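You operate a simulated robot arm through the tools that you are given. There is no shell and no other tool. Be economical: measure what you need, move in short steps, check, and stop when the job is done.

The job below is to be done with a simulated two-armed robot. You get a single attempt, and the scene is never put back.

Task
Take the S guide block from the top of the cream cabinet and leave it on top of the pack of mats there. Turn the air knob on panel two to 6. Push the spares door of washer two shut. Fetch the black-band medium vial and set it in the blue tray. Shut the low door of the drying cabinet. The order is free. Set down upright: guide block.

Only the result counts: the job must be done as asked and must still hold three seconds after the hand-in. Knocking over, shifting, dropping, spilling or breaking anything else fails it.

Robot
Two 7-joint arms with fingered hands on one trunk, on a base that drives. Base frame: it is fixed to the floor where the robot stands at the start and does not move with it; the origin is under the middle of the robot, x ahead of it, y to its left, z up; the surface under the hand at the start is at about z = 0.93. Lengths are in m, angles in degrees, forces in N, time in s.
The left shoulder is at the start at [0.023, 0.215, 1.248], the right one opposite. With the tool pointing down near the work surface each hand reaches from about 0.1 to 0.68 m from the robot's upright axis, wherever it stands, measured 20 degrees to its own side. Places, roughly: air knob on panel two [-2.1, -4.1, 0.7]; black-band medium vial (3x3x7 cm) [-4.2, 0.1, 1]; blue tray (30x16x5 cm) [-8, 2.2, 0.5]; guide block [0.5, 0, 1]; low door of the drying cabinet [-6.9, -4.4, 0.4]; pack of mats [0.5, 0, 1]; spares door of washer two [-4.1, -3, 0.4]. Payload 3.6 kg a hand.
The tool frame of a hand sits at the grasp point between the pads (the TCP): z along the fingers, y along the line on which they close. The tips reach 0.022 m beyond it. Largest opening 0.132 m; the body of the gripper starts 0.06 m behind the TCP. The gripper is a hand of 4 fingers: y runs from the thumb to the fingers, the wrist lies at [0, 0, -0.203] in the tool frame.
Orientation is that of the tool frame in the base frame, as a unit quaternion [x, y, z, w]. With the fingers straight down and closing along the base's y, the tool's x points along the base's -x, its y along +y and its z along -z.

Tools
- The arms move only by the tool move_arm. It takes "left_targets", "right_targets" or both (then of equal length, played together; a hand with none holds still); each is one flat list of numbers, 6 for each row, row after row: the shift along the tool's x, y, z in m, then the turn, a rotation vector about the tool's x, y, z in rad. In form: [x, y, z, ax, ay, az, x, y, z, ax, ay, az, ...]. A call has 1 to 8 rows; each row shifts and turns the commanded pose from where the row before left it, along the tool's axes as they then stand. A row lasts 0.2 s, in which the tool goes at most 0.05 m and 8.6 degrees; a call with a longer step from one row to the next is refused whole. Where a pose cannot be reached the arm comes as near as it can. A force on the tool above 40 N (or 10 N above the force at the start of the call, whichever is more), or a blocked arm, ends the call early, and 0.2 s more pass. In this call time passes only in rows, and 0.2 s behind the last. It gives the time, the measured TCP pose, the force on the tool (base axes), the opening and the grip force at its end, in the units of the frame above (readings bear some noise), with the torque about the TCP (base axes, N m) and any sound that the robot's microphone picked up.
- Cameras (640 x 400 px; columns grow to the right, rows downward): "scene" is now at [0.1674, -0.0047, 1.1701]; the picture's right is [-0.02, -1.00, 0.00], its down [-0.30, 0.01, -0.95] and it looks along [0.95, -0.02, -0.30] (base axes); focal length 214 px, centre (320, 200). "left" rides on the left gripper at [-0.053, -0.053, -0.084] in its tool frame; the picture's right is [0.71, -0.71, 0.00], its down [0.53, 0.53, -0.67] and it looks along [0.47, 0.47, 0.74] (tool axes); focal length 247 px, centre (320, 200). "right" rides on the right gripper at [0.053, -0.053, -0.084] in its tool frame; the picture's right is [0.71, 0.71, 0.00], its down [-0.53, 0.53, -0.67] and it looks along [-0.47, 0.47, 0.74] (tool axes); focal length 247 px, centre (320, 200).
- grab_frame(camera): a new picture of that camera. No time passes.
- lift_body(by): slides the trunk up (or, below 0, down) by that many m; the arms and the scene camera ride with it, the base frame stays. It gives what a move gives, with no picture.
- roll_base(legs): drives the robot by 1 to 6 legs, each [ahead, turn to the left] in m and degrees, along the robot's own axes; the way and the turn of a leg run together, so that a leg with both is an arc; at most 1.5 m and 180 degrees a leg. The arms and the cameras ride along, it lands a little off, and it stops where it bumps. It gives what a move gives.
- curl_fingers(finger1, finger2, finger3, thumb_bend, hand): sets how far each is bent, from 0 (flat) to 1 (curled in); at 0.3 the hand is open as for a grip, at 0.7 the pads meet at the TCP. One left out holds its place. A second passes; each finger stops where it meets its share of the squeeze, and holds until it gets a number again. It is the only way to open and close the hand. It gives what a move gives, with no picture; readings hold the bend of each and the force on the fingers (four entries, about 0 where the hand has none), thumb and palm.
- aim_head(pan, tilt): turns the head with the scene camera to pan (to the left, within 60 degrees either way) and tilt (down, from -29 to 69), counted from straight ahead of the robot. It gives what a move gives.
- locate(camera, pixels): for up to 12 pixels [column, row] of the newest picture of that camera ("zoom" is the newest enlarged one), the place [x, y, z] in the base frame of the surface seen there, good to about 0.002 m. No time passes.
- zoom(camera, box): a new picture of the part [left, top, right, bottom] of that camera's present view, enlarged. No time passes.
- close_job(): hands the job in; it is judged then, once.

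Keep the steps short. Do not move on a guess: measure, check each grasp and each placing, and mend mistakes. In all there are 110 turns and 92 pictures (those below and enlarged ones count). Leave the grippers open and the arms clear of the work at the hand-in unless told otherwise, and finish with a single line.

The tools are called after "Call:" as name(argument=value, ...) on one line, values as JSON. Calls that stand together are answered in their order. move_arm: Moves the arms, as the interface text tells. Its arguments: {"type":"object","properties":{"left_targets":{"type":"array","items":{"type":"number"}},"right_targets":{"type":"array","items":{"type":"number"}}},"required":[]} The other tools are called the same way: lift_body (by) slides the trunk up or down; curl_fingers (finger1, finger2, finger3, thumb_bend, hand) moves the fingers one by one; roll_base (legs) drives the base; aim_head (pan, tilt) turns the head that bears the scene camera; grab_frame (camera) takes a picture; locate (camera, pixels) gives the place of the surface under pixels of a picture; zoom (camera, box) takes an enlarged picture of a part of a camera's view; close_job () hands the job in.

At the start:

```text
time_s: 0.0
left_eef_pos: [0.5186, 0.1555, 1.1626]
left_ee_rot: [0.001, 1.0, 0.0, -0.001]
left_wrist_force: [-0.5, 0.4, 0.3]
left_ft_torque: [0.01, 0.01, -0.01]
left_opening: 0.1316
left_grasp_force: 0.0
left_shape: jaw
left_bend: [0.3, 0.3, 0.3, 0.3]
left_finger forces: [0.0, 0.0, 0.0, 0.0, 0.1, 0.0]
right_eef_pos: [0.5019, -0.2838, 1.2295]
right_ee_rot: [0.001, 1.0, 0.001, 0.0]
right_wrist_force: [0.1, 0.8, -0.3]
right_ft_torque: [0.02, -0.01, 0.0]
right_opening: 0.1317
right_grasp_force: 0.1
right_shape: jaw
right_bend: [0.3, 0.3, 0.3, 0.3]
right_finger forces: [0.1, 0.0, 0.1, 0.1, 0.0, 0.0]
trunk travel left (down, up): [-0.525, 0.151]
robot x, y, heading: [0.001, -0.0017, -0.1]
head pan, tilt: [-1.0, 17.5]
```

scene: 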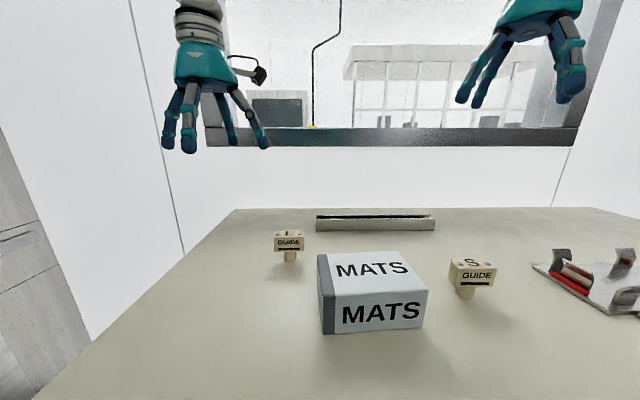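
right: 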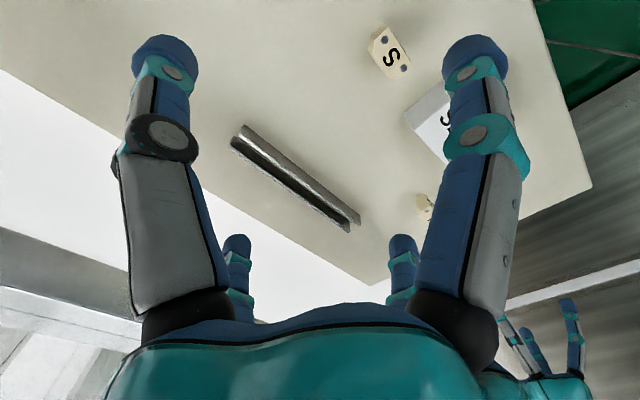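
left: 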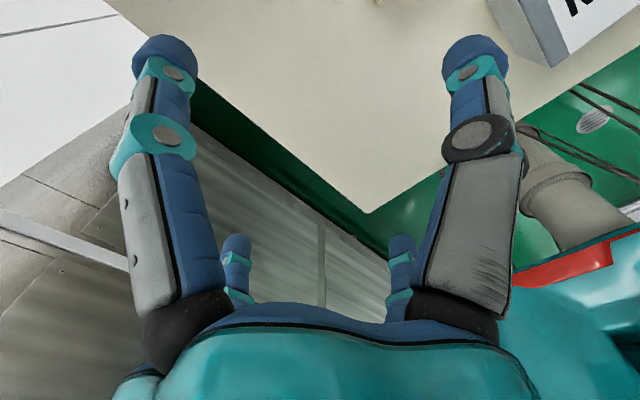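

The S guide block is near (472,275) in the scene, the mats pack near (372,290). I'll enlarge and measure both.

Call:
zoom(camera="scene", box=[300, 220, 540, 370])

Call:
locate(camera="scene", pixels=[[472, 263], [472, 278], [464, 291], [450, 261], [497, 268], [453, 283], [492, 287], [465, 310], [372, 266], [320, 256], [400, 252], [426, 288]])

```text
2.67 times, centred on (420, 295) of scene
```

zoom: 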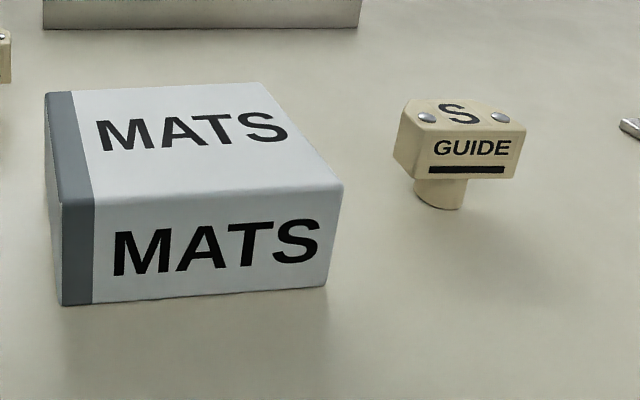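

```text
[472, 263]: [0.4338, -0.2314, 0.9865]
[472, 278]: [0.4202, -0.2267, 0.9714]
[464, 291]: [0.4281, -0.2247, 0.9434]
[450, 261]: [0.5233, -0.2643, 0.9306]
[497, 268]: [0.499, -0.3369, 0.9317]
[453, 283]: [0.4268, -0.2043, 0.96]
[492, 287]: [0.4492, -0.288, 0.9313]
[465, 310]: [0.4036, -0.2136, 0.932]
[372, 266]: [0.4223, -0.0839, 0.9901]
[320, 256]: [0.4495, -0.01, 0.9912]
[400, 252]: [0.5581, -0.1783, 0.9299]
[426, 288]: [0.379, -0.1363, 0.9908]
```

I'll locate the block's corners and the pack's top corners in the enlarged picture.

Call:
locate(camera="zoom", pixels=[[412, 102], [488, 101], [522, 127], [404, 120], [460, 112], [398, 158], [512, 175], [436, 203], [50, 97], [262, 88], [338, 184], [68, 200]])

```text
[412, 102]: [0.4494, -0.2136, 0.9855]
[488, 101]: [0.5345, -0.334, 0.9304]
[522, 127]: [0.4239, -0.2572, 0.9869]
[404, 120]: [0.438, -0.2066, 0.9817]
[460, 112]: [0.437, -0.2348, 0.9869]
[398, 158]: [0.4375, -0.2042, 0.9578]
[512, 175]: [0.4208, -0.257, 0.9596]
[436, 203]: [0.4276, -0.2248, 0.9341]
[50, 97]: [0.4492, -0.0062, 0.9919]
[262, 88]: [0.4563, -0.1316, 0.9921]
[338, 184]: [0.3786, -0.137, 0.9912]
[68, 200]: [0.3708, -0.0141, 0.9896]
```

Call:
zoom(camera="scene", box=[440, 248, 504, 304])

Call:
zoom(camera="right", box=[340, 10, 440, 90])

```text
7.14 times, centred on (472, 276) of scene
```

zoom: 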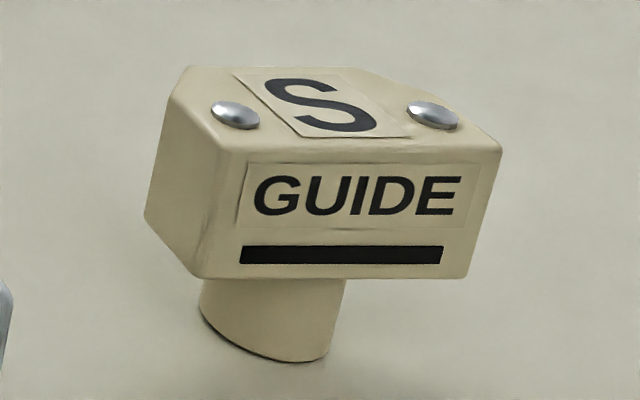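

```text
5.00 times, centred on (390, 50) of right
```

zoom: 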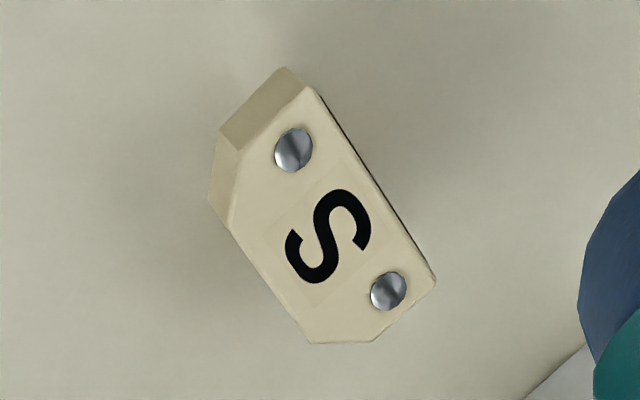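

Call:
locate(camera="zoom", pixels=[[308, 94], [430, 280], [372, 336], [312, 338], [236, 220], [242, 152], [330, 236], [293, 150], [388, 291]])

```text
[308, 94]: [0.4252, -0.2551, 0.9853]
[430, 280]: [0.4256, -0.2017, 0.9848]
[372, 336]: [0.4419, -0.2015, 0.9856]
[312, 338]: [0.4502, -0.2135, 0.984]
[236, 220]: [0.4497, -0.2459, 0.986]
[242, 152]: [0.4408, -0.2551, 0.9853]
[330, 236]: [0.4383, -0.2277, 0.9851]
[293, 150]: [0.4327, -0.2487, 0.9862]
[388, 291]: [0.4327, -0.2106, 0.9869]
```

Block head: x 0.424–0.451, y −0.256…−0.201, top 0.986, table 0.931. The right hand takes it, closing along y. First I partly close the hand (so it misses the pack) and move it above the block.

Call:
curl_fingers(hand="right", finger1=0.4, finger2=0.4, finger3=0.4, thumb_bend=0.4)

Call:
move_arm(right_targets=[0.0134, 0.0111, 0.034, 0, 0, 0, 0.0134, 0.0111, 0.034, 0, 0, 0, 0.0134, 0.0111, 0.034, 0, 0, 0, 0.0134, 0.0111, 0.034, 0, 0, 0, 0.0134, 0.0111, 0.034, 0, 0, 0])

Call:
grab_frame(camera="right")

Call:
grab_frame(camera="scene")

```text
time_s: 1.0
left_eef_pos: [0.5194, 0.1564, 1.1642]
left_ee_rot: [0.0, 1.0, -0.001, 0.0]
left_wrist_force: [-0.6, 1.1, 0.2]
left_ft_torque: [0.01, -0.04, -0.03]
left_opening: 0.1319
left_grasp_force: 0.0
left_shape: jaw
left_bend: [0.3, 0.3, 0.3, 0.3]
left_finger forces: [0.0, 0.1, 0.1, 0.0, 0.1, 0.1]
right_eef_pos: [0.5006, -0.2844, 1.2297]
right_ee_rot: [0.0, 1.0, 0.0, 0.001]
right_wrist_force: [-0.5, 0.4, 0.3]
right_ft_torque: [0.02, -0.01, 0.01]
right_opening: 0.0648
right_grasp_force: 0.1
right_shape: fingers
right_bend: [0.4, 0.4, 0.4, 0.4]
right_finger forces: [0.0, 0.0, 0.1, 0.0, 0.0, 0.0]
trunk travel left (down, up): [-0.525, 0.151]
robot x, y, heading: [0.0022, 0.0025, -0.1]
head pan, tilt: [-1.0, 17.5]
```

```text
time_s: 2.2
left_eef_pos: [0.5191, 0.1555, 1.1643]
left_ee_rot: [0.001, 1.0, -0.001, -0.001]
left_wrist_force: [0.3, 0.6, 0.5]
left_ft_torque: [0.03, -0.04, -0.02]
left_opening: 0.132
left_grasp_force: 0.1
left_shape: jaw
left_bend: [0.3, 0.3, 0.3, 0.3]
left_finger forces: [0.0, 0.0, 0.0, 0.1, 0.0, 0.0]
right_eef_pos: [0.4295, -0.2293, 1.0629]
right_ee_rot: [0.001, 1.0, 0.001, 0.001]
right_wrist_force: [0.1, 0.3, 0.8]
right_ft_torque: [0.04, 0.01, -0.01]
right_opening: 0.0651
right_grasp_force: 0.1
right_shape: fingers
right_bend: [0.4, 0.4, 0.4, 0.4]
right_finger forces: [0.0, 0.0, 0.0, 0.0, 0.0, 0.0]
trunk travel left (down, up): [-0.525, 0.151]
robot x, y, heading: [-0.0003, -0.003, 0.2]
head pan, tilt: [-1.0, 17.5]
```

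```text
85 pictures are left
```

right: 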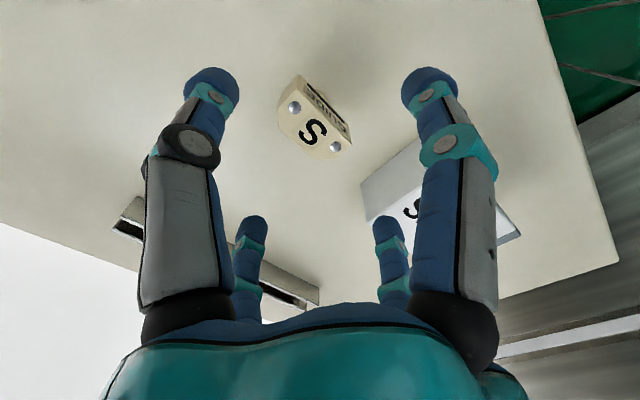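

```text
84 pictures are left
```

scene: 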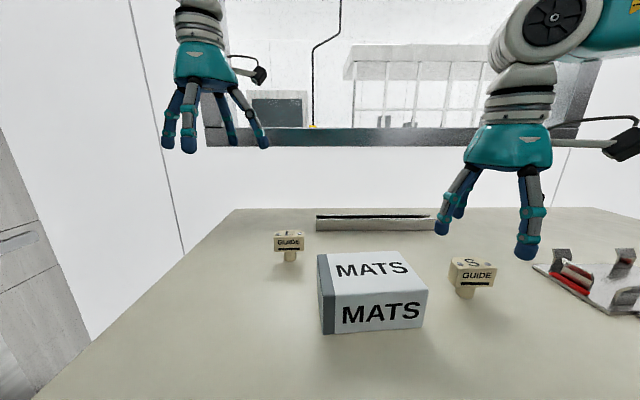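

At bend 0.4 the opening is only 0.065, a tight fit for the 0.055 head. I open to 0.34 and descend to just above the head, then look.

Call:
curl_fingers(hand="right", finger1=0.34, finger2=0.34, finger3=0.34, thumb_bend=0.34)

Call:
move_arm(right_targets=[-0.005, 0.001, 0.03, 0, 0, 0, 0, 0, 0.02, 0, 0, 0])

Call:
grab_frame(camera="right")

Call:
grab_frame(camera="scene")

```text
time_s: 3.2
left_eef_pos: [0.5195, 0.1552, 1.164]
left_ee_rot: [0.002, 1.0, 0.0, -0.001]
left_wrist_force: [0.0, 0.3, -0.2]
left_ft_torque: [-0.04, 0.01, 0.01]
left_opening: 0.132
left_grasp_force: 0.0
left_shape: jaw
left_bend: [0.3, 0.3, 0.3, 0.3]
left_finger forces: [0.0, 0.0, 0.0, 0.0, 0.0, 0.0]
right_eef_pos: [0.4307, -0.2291, 1.0624]
right_ee_rot: [0.001, 1.0, 0.001, 0.0]
right_wrist_force: [-0.2, 0.1, 0.5]
right_ft_torque: [-0.03, -0.02, 0.0]
right_opening: 0.0782
right_grasp_force: 0.0
right_shape: fingers
right_bend: [0.34, 0.34, 0.34, 0.34]
right_finger forces: [0.0, 0.0, 0.1, 0.0, 0.0, 0.0]
trunk travel left (down, up): [-0.525, 0.151]
robot x, y, heading: [-0.0046, 0.0023, -0.1]
head pan, tilt: [-1.0, 17.5]
```

```text
time_s: 3.8
left_eef_pos: [0.5184, 0.1554, 1.1639]
left_ee_rot: [0.001, 1.0, 0.0, -0.001]
left_wrist_force: [1.1, -0.6, 0.6]
left_ft_torque: [-0.01, 0.01, 0.0]
left_opening: 0.1319
left_grasp_force: 0.1
left_shape: jaw
left_bend: [0.3, 0.3, 0.3, 0.3]
left_finger forces: [0.0, 0.0, 0.0, 0.0, 0.0, 0.1]
right_eef_pos: [0.4373, -0.2292, 1.0112]
right_ee_rot: [0.001, 1.0, 0.001, 0.001]
right_wrist_force: [-0.1, -1.0, 0.6]
right_ft_torque: [0.01, 0.02, -0.01]
right_opening: 0.0783
right_grasp_force: 0.2
right_shape: fingers
right_bend: [0.34, 0.34, 0.34, 0.34]
right_finger forces: [0.1, 0.0, 0.0, 0.0, 0.0, 0.1]
trunk travel left (down, up): [-0.525, 0.151]
robot x, y, heading: [-0.0014, 0.0007, -0.1]
head pan, tilt: [-1.0, 17.5]
```

```text
83 pictures are left
```

right: 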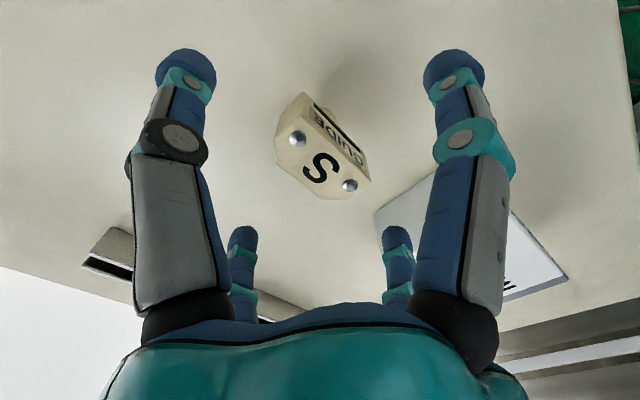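

```text
82 pictures are left
```

scene: 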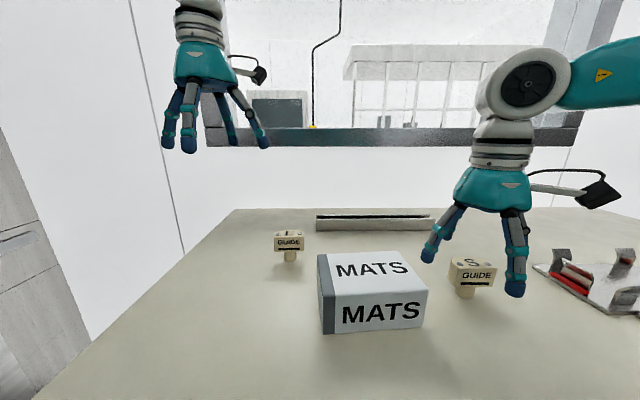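

The fingers straddle the block. Go down to z≈0.972 and close.

Call:
move_arm(right_targets=[0.002, 0, 0.02, 0, 0, 0, 0, 0, 0.019, 0, 0, 0])

Call:
curl_fingers(hand="right", finger1=0.7, finger2=0.7, finger3=0.7, thumb_bend=0.7)

Call:
grab_frame(camera="scene")

Call:
grab_frame(camera="right")

```text
time_s: 4.4
left_eef_pos: [0.5202, 0.1561, 1.1638]
left_ee_rot: [0.001, 1.0, 0.0, -0.001]
left_wrist_force: [-0.4, -0.4, -0.4]
left_ft_torque: [0.02, 0.01, 0.03]
left_opening: 0.132
left_grasp_force: 0.1
left_shape: jaw
left_bend: [0.3, 0.3, 0.3, 0.3]
left_finger forces: [0.0, 0.1, 0.0, 0.1, 0.0, 0.1]
right_eef_pos: [0.4362, -0.2289, 0.9697]
right_ee_rot: [0.002, 1.0, 0.001, 0.002]
right_wrist_force: [0.1, 0.0, -0.5]
right_ft_torque: [-0.02, -0.01, -0.01]
right_opening: 0.0783
right_grasp_force: 0.0
right_shape: fingers
right_bend: [0.34, 0.34, 0.34, 0.34]
right_finger forces: [0.0, 0.0, 0.1, 0.0, 0.0, 0.0]
trunk travel left (down, up): [-0.525, 0.151]
robot x, y, heading: [0.0002, 0.0008, 0.1]
head pan, tilt: [-1.0, 17.5]
```

```text
time_s: 5.4
left_eef_pos: [0.5187, 0.1558, 1.164]
left_ee_rot: [0.001, 1.0, 0.0, -0.001]
left_wrist_force: [0.3, 0.1, -0.7]
left_ft_torque: [-0.06, 0.03, 0.02]
left_opening: 0.1316
left_grasp_force: 0.1
left_shape: jaw
left_bend: [0.3, 0.3, 0.3, 0.3]
left_finger forces: [0.0, 0.1, 0.0, 0.0, 0.0, 0.1]
right_eef_pos: [0.4372, -0.2279, 0.9691]
right_ee_rot: [0.001, 1.0, 0.001, 0.0]
right_wrist_force: [0.2, -0.1, -0.4]
right_ft_torque: [0.01, -0.01, -0.01]
right_opening: 0.016
right_grasp_force: 16.4
right_shape: fingers
right_bend: [0.64, 0.54, 0.63, 0.59]
right_finger forces: [4.0, 9.4, 5.0, 0.1, 14.0, 0.0]
trunk travel left (down, up): [-0.525, 0.151]
robot x, y, heading: [0.0029, -0.0036, -0.1]
head pan, tilt: [-1.0, 17.5]
```

```text
81 pictures are left
```

scene: 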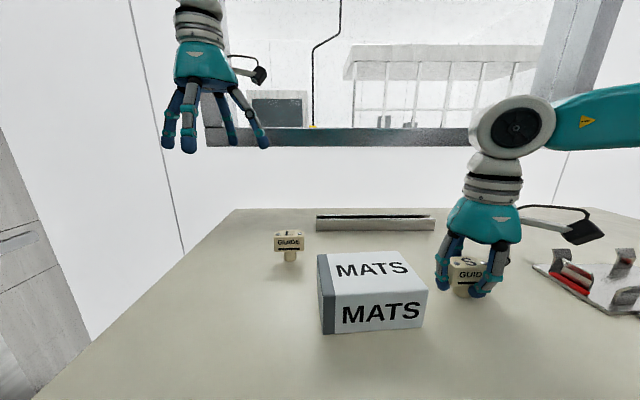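

```text
80 pictures are left
```

right: 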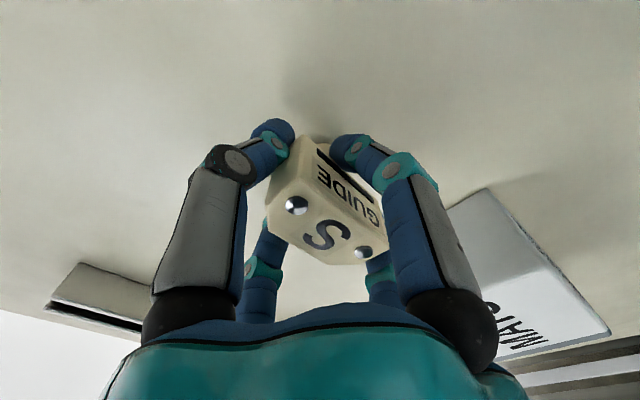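

Gripped at 16 N with all fingers. Lift by 0.1 m and carry over the pack's middle (0.412, −0.072).

Call:
move_arm(right_targets=[0, 0, -0.03, 0, 0, 0, 0, 0, -0.035, 0, 0, 0, 0, 0, -0.035, 0, 0, 0, 0.006, 0.039, 0, 0, 0, 0, 0.006, 0.039, 0, 0, 0, 0, 0.006, 0.039, 0, 0, 0, 0, 0.006, 0.039, 0, 0, 0, 0])

Call:
grab_frame(camera="scene")

Call:
grab_frame(camera="right")

```text
time_s: 7.0
left_eef_pos: [0.519, 0.1575, 1.1644]
left_ee_rot: [0.001, 1.0, -0.001, -0.001]
left_wrist_force: [0.2, -0.3, 1.0]
left_ft_torque: [-0.02, 0.0, -0.01]
left_opening: 0.1318
left_grasp_force: 0.0
left_shape: jaw
left_bend: [0.3, 0.3, 0.3, 0.3]
left_finger forces: [0.0, 0.0, 0.0, 0.0, 0.0, 0.1]
right_eef_pos: [0.4155, -0.0708, 1.0687]
right_ee_rot: [0.0, 1.0, 0.0, 0.0]
right_wrist_force: [0.0, 0.6, 0.0]
right_ft_torque: [-0.03, -0.04, 0.01]
right_opening: 0.0157
right_grasp_force: 15.5
right_shape: fingers
right_bend: [0.64, 0.54, 0.63, 0.59]
right_finger forces: [3.9, 9.5, 4.9, 0.0, 13.9, 0.0]
trunk travel left (down, up): [-0.525, 0.151]
robot x, y, heading: [-0.001, 0.0007, 0.3]
head pan, tilt: [-1.0, 17.5]
```

```text
79 pictures are left
```

scene: 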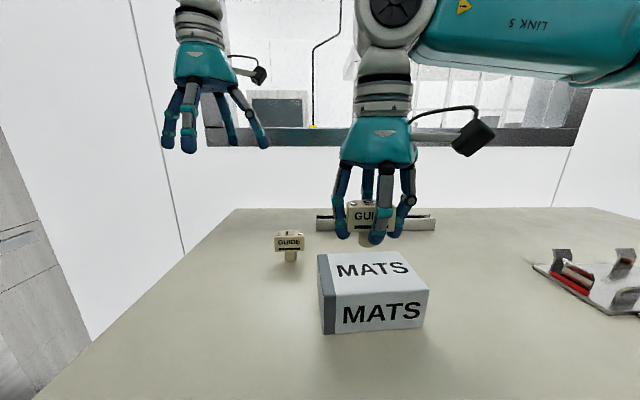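

```text
78 pictures are left
```

right: 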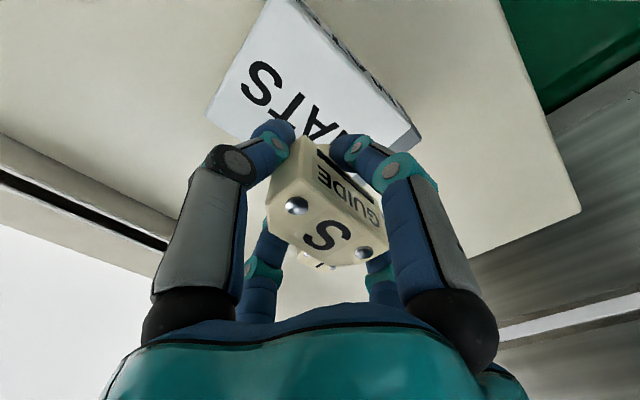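

The block hangs straight, 0.0385 m below the TCP. Pack top is 0.991, so the touchdown should be at TCP z≈1.030. I lower in small steps.

Call:
move_arm(right_targets=[0, 0, 0.02, 0, 0, 0, 0, 0, 0.012, 0, 0, 0, 0, 0, 0.004, 0, 0, 0, 0, 0, 0.002, 0, 0, 0])

Call:
zoom(camera="scene", box=[300, 180, 460, 340])

```text
time_s: 8.0
left_eef_pos: [0.519, 0.1554, 1.1645]
left_ee_rot: [0.001, 1.0, 0.0, -0.001]
left_wrist_force: [0.4, -1.6, 0.5]
left_ft_torque: [0.0, 0.03, 0.03]
left_opening: 0.1323
left_grasp_force: 0.0
left_shape: jaw
left_bend: [0.3, 0.3, 0.3, 0.3]
left_finger forces: [0.0, 0.0, 0.0, 0.1, 0.0, 0.0]
right_eef_pos: [0.4141, -0.0702, 1.031]
right_ee_rot: [0.001, 1.0, 0.001, 0.0]
right_wrist_force: [0.4, 0.1, -0.5]
right_ft_torque: [-0.02, 0.01, 0.0]
right_opening: 0.0154
right_grasp_force: 15.5
right_shape: fingers
right_bend: [0.64, 0.54, 0.63, 0.59]
right_finger forces: [3.9, 9.5, 4.9, 0.0, 13.8, 0.0]
trunk travel left (down, up): [-0.525, 0.151]
robot x, y, heading: [0.0, 0.0033, -0.2]
head pan, tilt: [-1.0, 17.5]
```

```text
2.50 times, centred on (380, 260) of scene
```

zoom: 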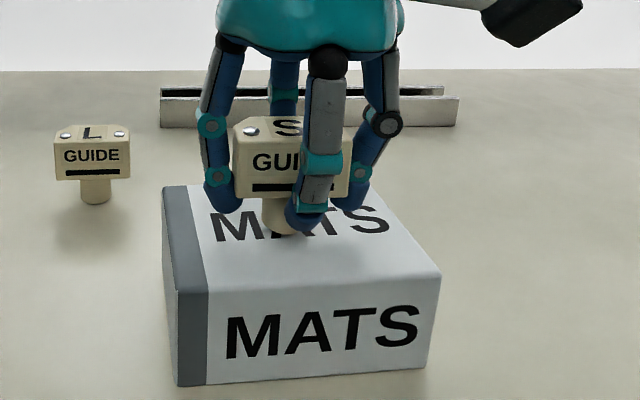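

No contact force yet; lower another 2 mm.

Call:
move_arm(right_targets=[0, 0, 0.001, 0, 0, 0, 0, 0, 0.001, 0, 0, 0])

```text
time_s: 8.6
left_eef_pos: [0.5199, 0.1565, 1.1644]
left_ee_rot: [0.001, 1.0, 0.0, 0.0]
left_wrist_force: [0.5, 0.0, 0.6]
left_ft_torque: [-0.01, -0.02, -0.01]
left_opening: 0.1319
left_grasp_force: 0.0
left_shape: jaw
left_bend: [0.3, 0.3, 0.3, 0.3]
left_finger forces: [0.1, 0.0, 0.0, 0.0, 0.0, 0.0]
right_eef_pos: [0.4128, -0.0701, 1.0297]
right_ee_rot: [0.002, 1.0, 0.001, 0.0]
right_wrist_force: [0.5, -0.8, -1.4]
right_ft_torque: [0.03, 0.0, 0.0]
right_opening: 0.0156
right_grasp_force: 16.1
right_shape: fingers
right_bend: [0.64, 0.54, 0.63, 0.59]
right_finger forces: [3.7, 9.4, 4.9, 0.1, 13.9, 0.1]
trunk travel left (down, up): [-0.525, 0.151]
robot x, y, heading: [0.005, -0.0026, 0.1]
head pan, tilt: [-1.0, 17.5]
```

Call:
move_arm(right_targets=[0, 0, 0.001, 0, 0, 0])

```text
time_s: 9.0
left_eef_pos: [0.5187, 0.1562, 1.164]
left_ee_rot: [0.0, 1.0, 0.0, -0.001]
left_wrist_force: [-0.5, 0.4, 0.1]
left_ft_torque: [0.01, 0.04, -0.04]
left_opening: 0.1319
left_grasp_force: 0.1
left_shape: jaw
left_bend: [0.3, 0.3, 0.3, 0.3]
left_finger forces: [0.0, 0.0, 0.1, 0.0, 0.1, 0.1]
right_eef_pos: [0.4128, -0.0714, 1.0298]
right_ee_rot: [0.0, 1.0, 0.001, 0.0]
right_wrist_force: [-0.5, 0.2, -1.8]
right_ft_torque: [-0.04, 0.02, 0.02]
right_opening: 0.0154
right_grasp_force: 16.0
right_shape: fingers
right_bend: [0.64, 0.54, 0.63, 0.59]
right_finger forces: [4.0, 9.5, 4.8, 0.0, 13.8, 0.0]
trunk travel left (down, up): [-0.525, 0.151]
robot x, y, heading: [-0.0016, -0.003, 0.4]
head pan, tilt: [-1.0, 17.5]
```

Height no longer drops and a vertical force shows: it is standing. Open the hand and check before rising.

Call:
curl_fingers(hand="right", finger1=0.3, finger2=0.3, finger3=0.3, thumb_bend=0.3)

Call:
move_arm(right_targets=[0, 0, -0.04, 0, 0, 0, 0, 0, -0.045, 0, 0, 0, 0, 0, -0.045, 0, 0, 0, 0, -0.045, 0, 0, 0, 0, 0, -0.045, 0, 0, 0, 0, 0, -0.045, 0, 0, 0, 0])

Call:
zoom(camera="scene", box=[240, 180, 500, 340])

```text
time_s: 10.0
left_eef_pos: [0.5196, 0.1559, 1.1644]
left_ee_rot: [0.001, 1.0, 0.0, 0.0]
left_wrist_force: [0.7, 0.2, -0.6]
left_ft_torque: [0.01, 0.0, 0.03]
left_opening: 0.1319
left_grasp_force: 0.1
left_shape: jaw
left_bend: [0.3, 0.3, 0.3, 0.3]
left_finger forces: [0.0, 0.1, 0.0, 0.2, 0.1, 0.0]
right_eef_pos: [0.4148, -0.0718, 1.0282]
right_ee_rot: [0.001, 1.0, 0.002, 0.0]
right_wrist_force: [0.4, 0.1, -0.3]
right_ft_torque: [0.01, 0.01, 0.01]
right_opening: 0.0872
right_grasp_force: 0.1
right_shape: fingers
right_bend: [0.3, 0.3, 0.3, 0.3]
right_finger forces: [0.0, 0.0, 0.0, 0.0, 0.1, 0.0]
trunk travel left (down, up): [-0.525, 0.151]
robot x, y, heading: [-0.002, 0.0013, 0.0]
head pan, tilt: [-1.0, 17.5]
```

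```text
time_s: 11.4
left_eef_pos: [0.5175, 0.1537, 1.1654]
left_ee_rot: [0.001, 1.0, 0.002, 0.0]
left_wrist_force: [0.0, 0.1, 0.5]
left_ft_torque: [0.01, -0.02, 0.03]
left_opening: 0.1318
left_grasp_force: 0.0
left_shape: jaw
left_bend: [0.3, 0.3, 0.3, 0.3]
left_finger forces: [0.1, 0.0, 0.1, 0.0, 0.1, 0.0]
right_eef_pos: [0.4122, -0.2073, 1.1571]
right_ee_rot: [0.0, 1.0, 0.001, 0.001]
right_wrist_force: [0.6, 0.0, -0.3]
right_ft_torque: [0.02, 0.0, 0.04]
right_opening: 0.0877
right_grasp_force: 0.0
right_shape: fingers
right_bend: [0.3, 0.3, 0.3, 0.3]
right_finger forces: [0.1, 0.0, 0.0, 0.0, 0.0, 0.0]
trunk travel left (down, up): [-0.525, 0.151]
robot x, y, heading: [-0.0004, 0.0041, -0.1]
head pan, tilt: [-1.0, 17.5]
```

```text
2.46 times, centred on (370, 260) of scene
```

zoom: 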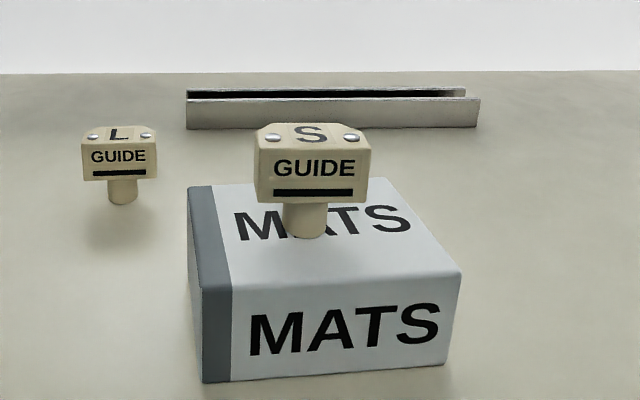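

Block stands upright on the pack. Now I look around for the way: head left and right.

Call:
aim_head(pan=60, tilt=20)

Call:
grab_frame(camera="scene")

Call:
aim_head(pan=-60, tilt=20)

Call:
grab_frame(camera="scene")

```text
time_s: 12.7
left_eef_pos: [0.5202, 0.1567, 1.165]
left_ee_rot: [0.001, 1.0, 0.0, -0.001]
left_wrist_force: [0.0, -0.1, -0.4]
left_ft_torque: [-0.03, -0.02, 0.04]
left_opening: 0.1318
left_grasp_force: 0.0
left_shape: jaw
left_bend: [0.3, 0.3, 0.3, 0.3]
left_finger forces: [0.0, 0.0, 0.1, 0.0, 0.1, 0.1]
right_eef_pos: [0.4129, -0.2047, 1.1578]
right_ee_rot: [0.001, 1.0, 0.001, 0.001]
right_wrist_force: [-0.5, -0.7, 0.3]
right_ft_torque: [0.03, 0.05, -0.02]
right_opening: 0.0874
right_grasp_force: 0.1
right_shape: fingers
right_bend: [0.3, 0.3, 0.3, 0.3]
right_finger forces: [0.0, 0.1, 0.1, 0.1, 0.0, 0.0]
trunk travel left (down, up): [-0.525, 0.151]
robot x, y, heading: [-0.0004, 0.0012, 0.0]
head pan, tilt: [60.0, 20.0]
```

```text
75 pictures are left
```

scene: 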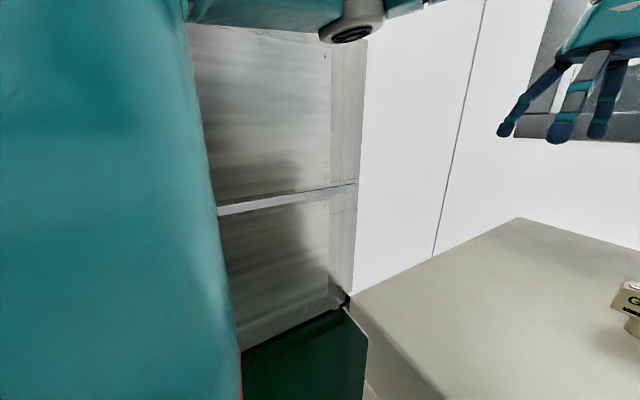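

```text
time_s: 14.7
left_eef_pos: [0.5191, 0.1557, 1.1642]
left_ee_rot: [0.001, 1.0, 0.0, -0.002]
left_wrist_force: [-0.7, 0.7, -0.6]
left_ft_torque: [0.01, -0.03, 0.0]
left_opening: 0.1321
left_grasp_force: 0.2
left_shape: jaw
left_bend: [0.3, 0.3, 0.3, 0.3]
left_finger forces: [0.0, 0.0, 0.0, 0.0, 0.0, 0.1]
right_eef_pos: [0.4126, -0.2047, 1.1567]
right_ee_rot: [0.0, 1.0, 0.001, 0.0]
right_wrist_force: [0.1, 0.6, -0.3]
right_ft_torque: [0.02, 0.0, 0.0]
right_opening: 0.0873
right_grasp_force: 0.0
right_shape: fingers
right_bend: [0.3, 0.3, 0.3, 0.3]
right_finger forces: [0.0, 0.0, 0.0, 0.0, 0.0, 0.0]
trunk travel left (down, up): [-0.525, 0.151]
robot x, y, heading: [-0.0011, 0.0014, 0.0]
head pan, tilt: [-60.0, 20.0]
```

```text
74 pictures are left
```

scene: 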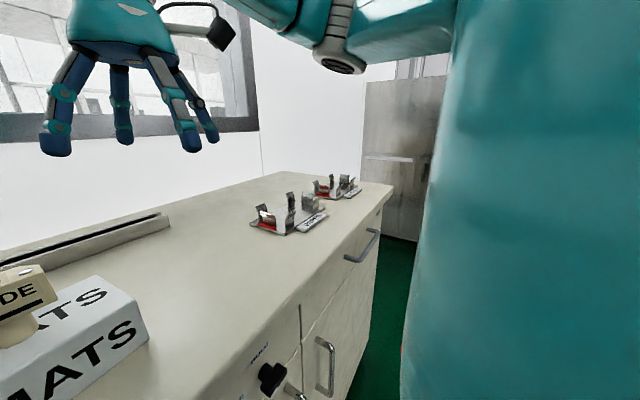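

To the right is free floor (green); the left has a tall metal cabinet. Back 0.4 m, turn right 80° and look.

Call:
roll_base(legs=[[-0.4, 0], [0, -80]])

Call:
aim_head(pan=-45, tilt=18)

Call:
grab_frame(camera="scene")

Call:
aim_head(pan=10, tilt=18)

Call:
grab_frame(camera="scene")

```text
time_s: 19.7
left_eef_pos: [0.0097, -0.3741, 1.1649]
left_ee_rot: [0.5, 0.866, 0.002, 0.001]
left_wrist_force: [0.7, -0.8, 0.3]
left_ft_torque: [0.03, -0.04, -0.02]
left_opening: 0.132
left_grasp_force: 0.0
left_shape: jaw
left_bend: [0.3, 0.3, 0.3, 0.3]
left_finger forces: [0.1, 0.0, 0.0, 0.0, 0.1, 0.0]
right_eef_pos: [-0.3562, -0.4617, 1.1571]
right_ee_rot: [0.501, 0.865, 0.001, 0.002]
right_wrist_force: [0.4, -0.3, 0.1]
right_ft_torque: [-0.01, -0.04, -0.01]
right_opening: 0.0879
right_grasp_force: 0.0
right_shape: fingers
right_bend: [0.3, 0.3, 0.3, 0.3]
right_finger forces: [0.1, 0.0, 0.0, 0.0, 0.0, 0.1]
trunk travel left (down, up): [-0.525, 0.151]
robot x, y, heading: [-0.3435, 0.029, -62.4]
head pan, tilt: [-60.0, 20.0]
stopped in leg 2: the robot was blocked; the commanded pose is now the measured one
```

```text
time_s: 20.4
left_eef_pos: [0.0119, -0.3723, 1.1662]
left_ee_rot: [0.5, 0.866, 0.001, -0.002]
left_wrist_force: [-0.8, -0.2, 0.5]
left_ft_torque: [0.02, 0.01, 0.0]
left_opening: 0.1321
left_grasp_force: 0.1
left_shape: jaw
left_bend: [0.3, 0.3, 0.3, 0.3]
left_finger forces: [0.1, 0.1, 0.0, 0.0, 0.0, 0.0]
right_eef_pos: [-0.3552, -0.4604, 1.1598]
right_ee_rot: [0.501, 0.866, 0.001, 0.001]
right_wrist_force: [0.3, 0.7, 0.3]
right_ft_torque: [0.0, -0.04, -0.01]
right_opening: 0.088
right_grasp_force: 0.0
right_shape: fingers
right_bend: [0.3, 0.3, 0.3, 0.3]
right_finger forces: [0.0, 0.0, 0.0, 0.0, 0.0, 0.0]
trunk travel left (down, up): [-0.525, 0.151]
robot x, y, heading: [-0.3453, 0.0283, -62.3]
head pan, tilt: [-45.0, 18.0]
```

```text
73 pictures are left
```

scene: 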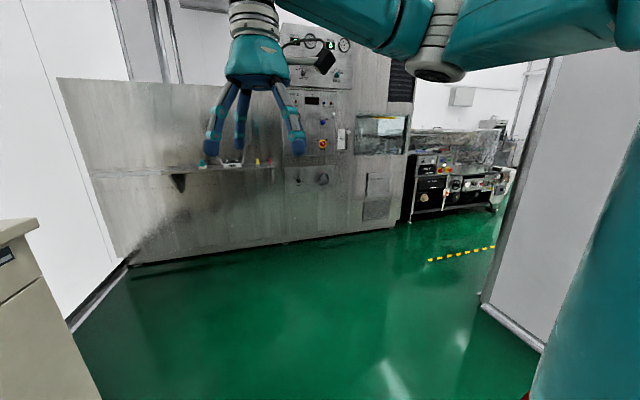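

```text
time_s: 21.7
left_eef_pos: [0.0111, -0.3721, 1.1639]
left_ee_rot: [0.5, 0.866, 0.0, -0.001]
left_wrist_force: [-0.1, -0.7, 0.7]
left_ft_torque: [0.01, -0.01, -0.02]
left_opening: 0.1318
left_grasp_force: 0.0
left_shape: jaw
left_bend: [0.3, 0.3, 0.3, 0.3]
left_finger forces: [0.1, 0.1, 0.0, 0.0, 0.0, 0.0]
right_eef_pos: [-0.3543, -0.4594, 1.1587]
right_ee_rot: [0.5, 0.866, 0.0, 0.002]
right_wrist_force: [1.0, 0.0, 0.2]
right_ft_torque: [-0.03, -0.05, 0.01]
right_opening: 0.0882
right_grasp_force: 0.0
right_shape: fingers
right_bend: [0.3, 0.3, 0.3, 0.3]
right_finger forces: [0.0, 0.1, 0.0, 0.1, 0.0, 0.0]
trunk travel left (down, up): [-0.525, 0.151]
robot x, y, heading: [-0.342, 0.0248, -62.3]
head pan, tilt: [10.0, 18.0]
```

```text
72 pictures are left
```

scene: 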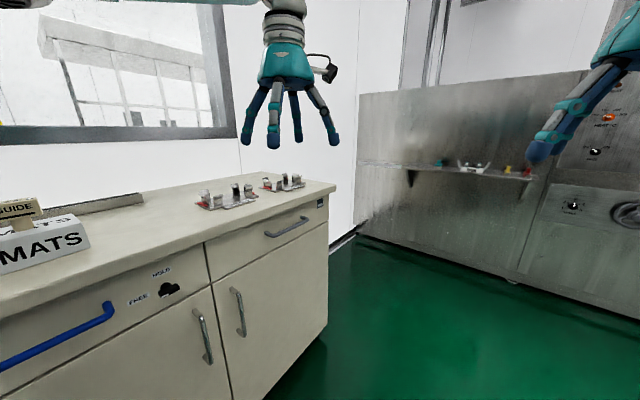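

Blocked in the turn, likely by the partition on the right side (480–640). I measure the partition and the floor corridor.

Call:
aim_head(pan=-50, tilt=25)

Call:
grab_frame(camera="scene")

Call:
locate(camera="scene", pixels=[[520, 240], [560, 200], [510, 270], [440, 220], [300, 205], [150, 225], [540, 310], [600, 100], [400, 250], [350, 90], [470, 140], [20, 230]])

```text
time_s: 23.0
left_eef_pos: [0.0109, -0.3729, 1.1651]
left_ee_rot: [0.5, 0.866, 0.001, -0.002]
left_wrist_force: [0.7, -0.1, -0.9]
left_ft_torque: [0.01, 0.0, -0.03]
left_opening: 0.1317
left_grasp_force: 0.0
left_shape: jaw
left_bend: [0.3, 0.3, 0.3, 0.3]
left_finger forces: [0.0, 0.1, 0.0, 0.1, 0.0, 0.0]
right_eef_pos: [-0.3538, -0.4589, 1.1577]
right_ee_rot: [0.5, 0.866, 0.0, 0.001]
right_wrist_force: [0.0, 0.2, 0.1]
right_ft_torque: [0.03, -0.01, 0.02]
right_opening: 0.0878
right_grasp_force: 0.0
right_shape: fingers
right_bend: [0.3, 0.3, 0.3, 0.3]
right_finger forces: [0.1, 0.0, 0.0, 0.0, 0.1, 0.0]
trunk travel left (down, up): [-0.525, 0.151]
robot x, y, heading: [-0.3444, 0.0267, -62.5]
head pan, tilt: [-50.0, 25.0]
```

```text
71 pictures are left
```

scene: 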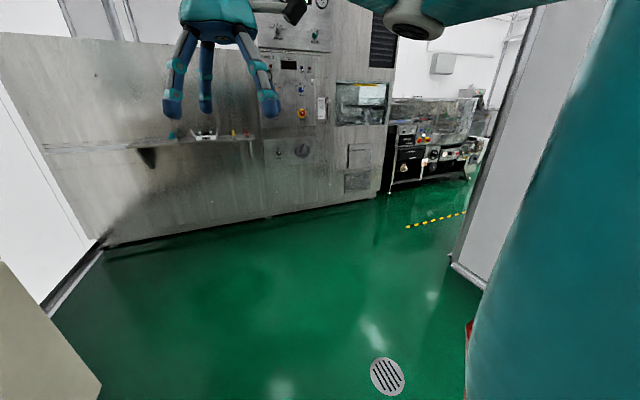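

```text
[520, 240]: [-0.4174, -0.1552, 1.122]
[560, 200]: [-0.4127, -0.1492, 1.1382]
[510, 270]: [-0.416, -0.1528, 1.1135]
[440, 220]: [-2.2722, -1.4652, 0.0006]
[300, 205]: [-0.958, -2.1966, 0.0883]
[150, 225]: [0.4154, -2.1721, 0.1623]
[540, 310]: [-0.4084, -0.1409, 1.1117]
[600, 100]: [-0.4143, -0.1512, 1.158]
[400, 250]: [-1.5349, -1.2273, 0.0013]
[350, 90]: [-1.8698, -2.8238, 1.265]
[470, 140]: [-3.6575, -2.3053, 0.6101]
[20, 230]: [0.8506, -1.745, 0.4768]
```

Call:
locate(camera="scene", pixels=[[490, 200], [455, 262], [478, 285], [485, 150], [540, 60], [465, 340], [470, 390], [430, 60], [440, 170], [345, 205], [300, 100], [385, 375]])

```text
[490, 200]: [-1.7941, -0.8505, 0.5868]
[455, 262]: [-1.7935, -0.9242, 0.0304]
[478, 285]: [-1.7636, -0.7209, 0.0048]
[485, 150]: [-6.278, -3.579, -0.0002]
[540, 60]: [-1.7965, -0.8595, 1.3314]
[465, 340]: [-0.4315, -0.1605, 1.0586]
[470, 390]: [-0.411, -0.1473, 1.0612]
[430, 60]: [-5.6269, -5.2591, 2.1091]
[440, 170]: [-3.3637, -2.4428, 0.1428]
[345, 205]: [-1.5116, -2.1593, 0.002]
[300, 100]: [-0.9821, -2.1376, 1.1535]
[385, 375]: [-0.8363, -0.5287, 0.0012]
```

Free floor extends to y≈−2.1 (washer face) with the partition at x≈−1.79 ending at y≈−0.92. The block is likely the base's rear touching the metal cabinet behind. I drive 0.2 m forward, then keep turning right.

Call:
roll_base(legs=[[0.2, 0], [0, -30]])

Call:
aim_head(pan=-60, tilt=20)

Call:
grab_frame(camera="scene")

```text
time_s: 26.1
left_eef_pos: [-0.1357, -0.6711, 1.165]
left_ee_rot: [0.701, 0.713, 0.001, -0.001]
left_wrist_force: [-0.2, 0.5, 0.1]
left_ft_torque: [0.0, 0.01, 0.03]
left_opening: 0.1318
left_grasp_force: 0.1
left_shape: jaw
left_bend: [0.3, 0.3, 0.3, 0.3]
left_finger forces: [0.0, 0.1, 0.1, 0.0, 0.0, 0.0]
right_eef_pos: [-0.4981, -0.5698, 1.1582]
right_ee_rot: [0.702, 0.712, 0.001, 0.001]
right_wrist_force: [-0.5, -1.7, 0.0]
right_ft_torque: [0.02, -0.02, 0.0]
right_opening: 0.0876
right_grasp_force: 0.0
right_shape: fingers
right_bend: [0.3, 0.3, 0.3, 0.3]
right_finger forces: [0.0, 0.1, 0.1, 0.0, 0.0, 0.1]
trunk travel left (down, up): [-0.525, 0.151]
robot x, y, heading: [-0.227, -0.1503, -91.2]
head pan, tilt: [-50.0, 25.0]
```

```text
time_s: 26.8
left_eef_pos: [-0.1345, -0.667, 1.1646]
left_ee_rot: [0.701, 0.713, 0.0, 0.0]
left_wrist_force: [0.3, -0.5, 0.0]
left_ft_torque: [-0.03, 0.0, 0.05]
left_opening: 0.1319
left_grasp_force: 0.1
left_shape: jaw
left_bend: [0.3, 0.3, 0.3, 0.3]
left_finger forces: [0.1, 0.0, 0.0, 0.0, 0.0, 0.0]
right_eef_pos: [-0.4965, -0.5668, 1.1587]
right_ee_rot: [0.703, 0.712, -0.001, 0.001]
right_wrist_force: [0.4, -1.0, -1.1]
right_ft_torque: [-0.02, 0.01, 0.0]
right_opening: 0.0878
right_grasp_force: 0.0
right_shape: fingers
right_bend: [0.3, 0.3, 0.3, 0.3]
right_finger forces: [0.1, 0.0, 0.0, 0.1, 0.1, 0.0]
trunk travel left (down, up): [-0.525, 0.151]
robot x, y, heading: [-0.2283, -0.1488, -91.2]
head pan, tilt: [-60.0, 20.0]
```

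```text
70 pictures are left
```

scene: 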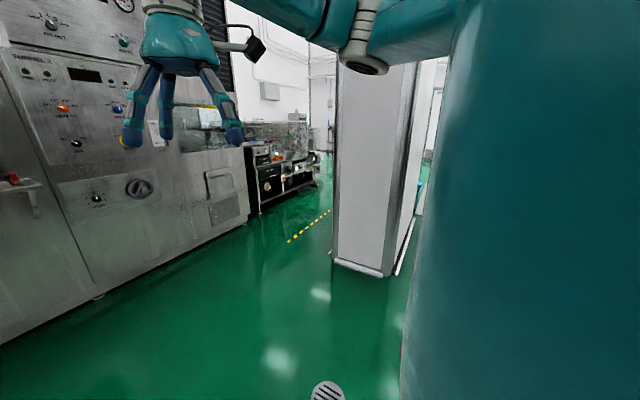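

Free floor ahead. Drive 1.1 m ahead to y≈−1.25, turn right 88° to face −x, then look along the aisle.

Call:
roll_base(legs=[[1.1, 0], [0, -88]])

Call:
aim_head(pan=0, tilt=10)

Call:
grab_frame(camera="scene")

Call:
locate(camera="scene", pixels=[[320, 220], [320, 300], [200, 220], [440, 220], [100, 220], [540, 220], [320, 180], [260, 200], [380, 200], [260, 240], [380, 240], [440, 260]])

```text
time_s: 34.9
left_eef_pos: [-0.6177, -1.6343, 1.1669]
left_ee_rot: [0.951, 0.309, 0.002, 0.002]
left_wrist_force: [0.6, 0.0, 0.8]
left_ft_torque: [-0.09, -0.04, -0.04]
left_opening: 0.132
left_grasp_force: 0.0
left_shape: jaw
left_bend: [0.3, 0.3, 0.3, 0.3]
left_finger forces: [0.0, 0.0, 0.1, 0.1, 0.0, 0.1]
right_eef_pos: [-0.7445, -1.2803, 1.1598]
right_ee_rot: [0.951, 0.309, -0.001, 0.003]
right_wrist_force: [0.3, 0.4, -0.1]
right_ft_torque: [-0.08, 0.0, 0.01]
right_opening: 0.0881
right_grasp_force: 0.1
right_shape: fingers
right_bend: [0.3, 0.3, 0.3, 0.3]
right_finger forces: [0.1, 0.0, 0.0, 0.0, 0.0, 0.0]
trunk travel left (down, up): [-0.525, 0.151]
robot x, y, heading: [-0.2191, -1.296, -148.0]
head pan, tilt: [-60.0, 20.0]
stopped in leg 2: the robot was blocked; the commanded pose is now the measured one
```

```text
time_s: 36.2
left_eef_pos: [-0.6183, -1.6376, 1.1663]
left_ee_rot: [0.951, 0.311, 0.001, -0.001]
left_wrist_force: [-0.8, 0.3, 0.2]
left_ft_torque: [-0.02, 0.04, 0.03]
left_opening: 0.132
left_grasp_force: 0.1
left_shape: jaw
left_bend: [0.3, 0.3, 0.3, 0.3]
left_finger forces: [0.1, 0.1, 0.0, 0.1, 0.0, 0.0]
right_eef_pos: [-0.7432, -1.2824, 1.1604]
right_ee_rot: [0.951, 0.309, -0.001, 0.002]
right_wrist_force: [-0.1, -0.2, 0.6]
right_ft_torque: [-0.02, -0.02, -0.03]
right_opening: 0.0879
right_grasp_force: 0.1
right_shape: fingers
right_bend: [0.3, 0.3, 0.3, 0.3]
right_finger forces: [0.0, 0.1, 0.0, 0.0, 0.0, 0.0]
trunk travel left (down, up): [-0.525, 0.151]
robot x, y, heading: [-0.2192, -1.299, -148.2]
head pan, tilt: [0.0, 10.0]
```

```text
69 pictures are left
```

scene: 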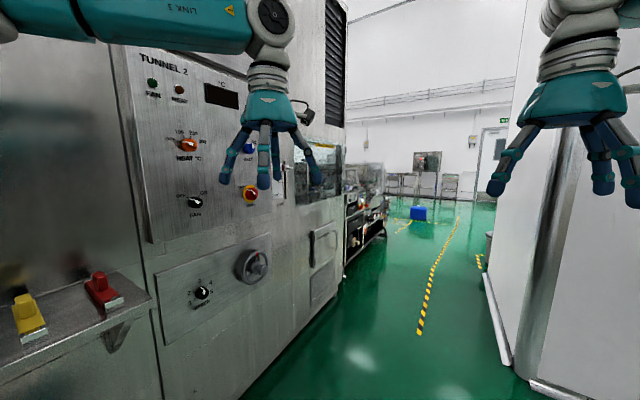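

```text
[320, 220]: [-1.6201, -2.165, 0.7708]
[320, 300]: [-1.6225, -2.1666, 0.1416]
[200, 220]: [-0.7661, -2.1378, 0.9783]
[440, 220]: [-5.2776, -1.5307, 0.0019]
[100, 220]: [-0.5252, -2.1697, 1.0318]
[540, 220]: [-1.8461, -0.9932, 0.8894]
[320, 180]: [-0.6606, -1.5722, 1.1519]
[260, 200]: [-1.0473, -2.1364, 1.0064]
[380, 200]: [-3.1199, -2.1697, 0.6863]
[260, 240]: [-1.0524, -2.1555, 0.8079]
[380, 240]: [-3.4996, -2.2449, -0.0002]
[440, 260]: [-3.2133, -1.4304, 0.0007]
```

The aisle lies between the washer face y≈−2.16 and the column's corner y≈−0.95; I was blocked by the cream cabinet's end behind me. Drive 0.35 m, then turn right to face −x along the aisle middle.

Call:
roll_base(legs=[[0.35, 0], [0, -32], [1.4, 0]])

Call:
grab_frame(camera="scene")

Call:
locate(camera="scene", pixels=[[320, 220], [320, 300], [200, 220], [440, 220], [100, 220], [540, 220], [320, 180], [260, 200], [380, 200], [260, 240], [380, 240], [500, 260]])

```text
time_s: 44.7
left_eef_pos: [-2.1166, -1.5978, 1.1622]
left_ee_rot: [0.999, 0.04, -0.006, -0.005]
left_wrist_force: [-1.4, 0.9, 1.5]
left_ft_torque: [-0.03, -0.08, -0.02]
left_opening: 0.1322
left_grasp_force: 0.2
left_shape: jaw
left_bend: [0.3, 0.3, 0.3, 0.3]
left_finger forces: [0.1, 0.1, 0.0, 0.0, 0.1, 0.1]
right_eef_pos: [-2.057, -1.2809, 1.1442]
right_ee_rot: [0.992, 0.124, 0.018, 0.002]
right_wrist_force: [1.9, 0.4, -0.4]
right_ft_torque: [-0.04, 0.21, 0.02]
right_opening: 0.0879
right_grasp_force: 0.0
right_shape: fingers
right_bend: [0.3, 0.3, 0.3, 0.3]
right_finger forces: [0.1, 0.0, 0.0, 0.1, 0.1, 0.1]
trunk travel left (down, up): [-0.525, 0.151]
robot x, y, heading: [-1.6094, -1.4817, -173.6]
head pan, tilt: [0.0, 10.0]
stopped in leg 3: the robot was blocked; the commanded pose is now the measured one
```

```text
68 pictures are left
```

scene: 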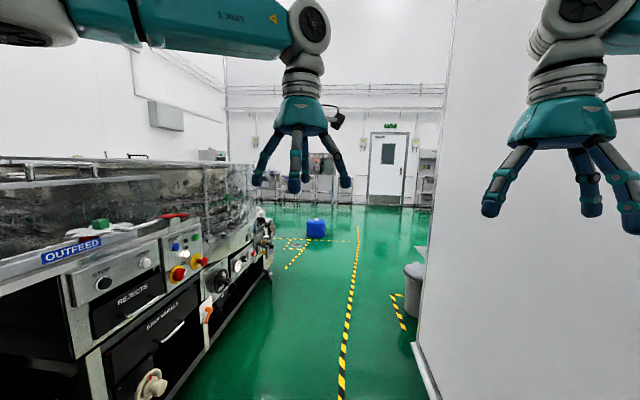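

```text
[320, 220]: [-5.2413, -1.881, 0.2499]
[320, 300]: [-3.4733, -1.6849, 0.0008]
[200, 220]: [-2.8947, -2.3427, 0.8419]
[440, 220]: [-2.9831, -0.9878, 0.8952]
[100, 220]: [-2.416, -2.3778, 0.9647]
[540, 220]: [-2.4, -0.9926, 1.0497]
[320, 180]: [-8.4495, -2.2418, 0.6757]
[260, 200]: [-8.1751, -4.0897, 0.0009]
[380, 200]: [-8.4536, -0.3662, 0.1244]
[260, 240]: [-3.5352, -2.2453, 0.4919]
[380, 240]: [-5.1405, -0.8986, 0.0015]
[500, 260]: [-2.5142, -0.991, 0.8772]
```

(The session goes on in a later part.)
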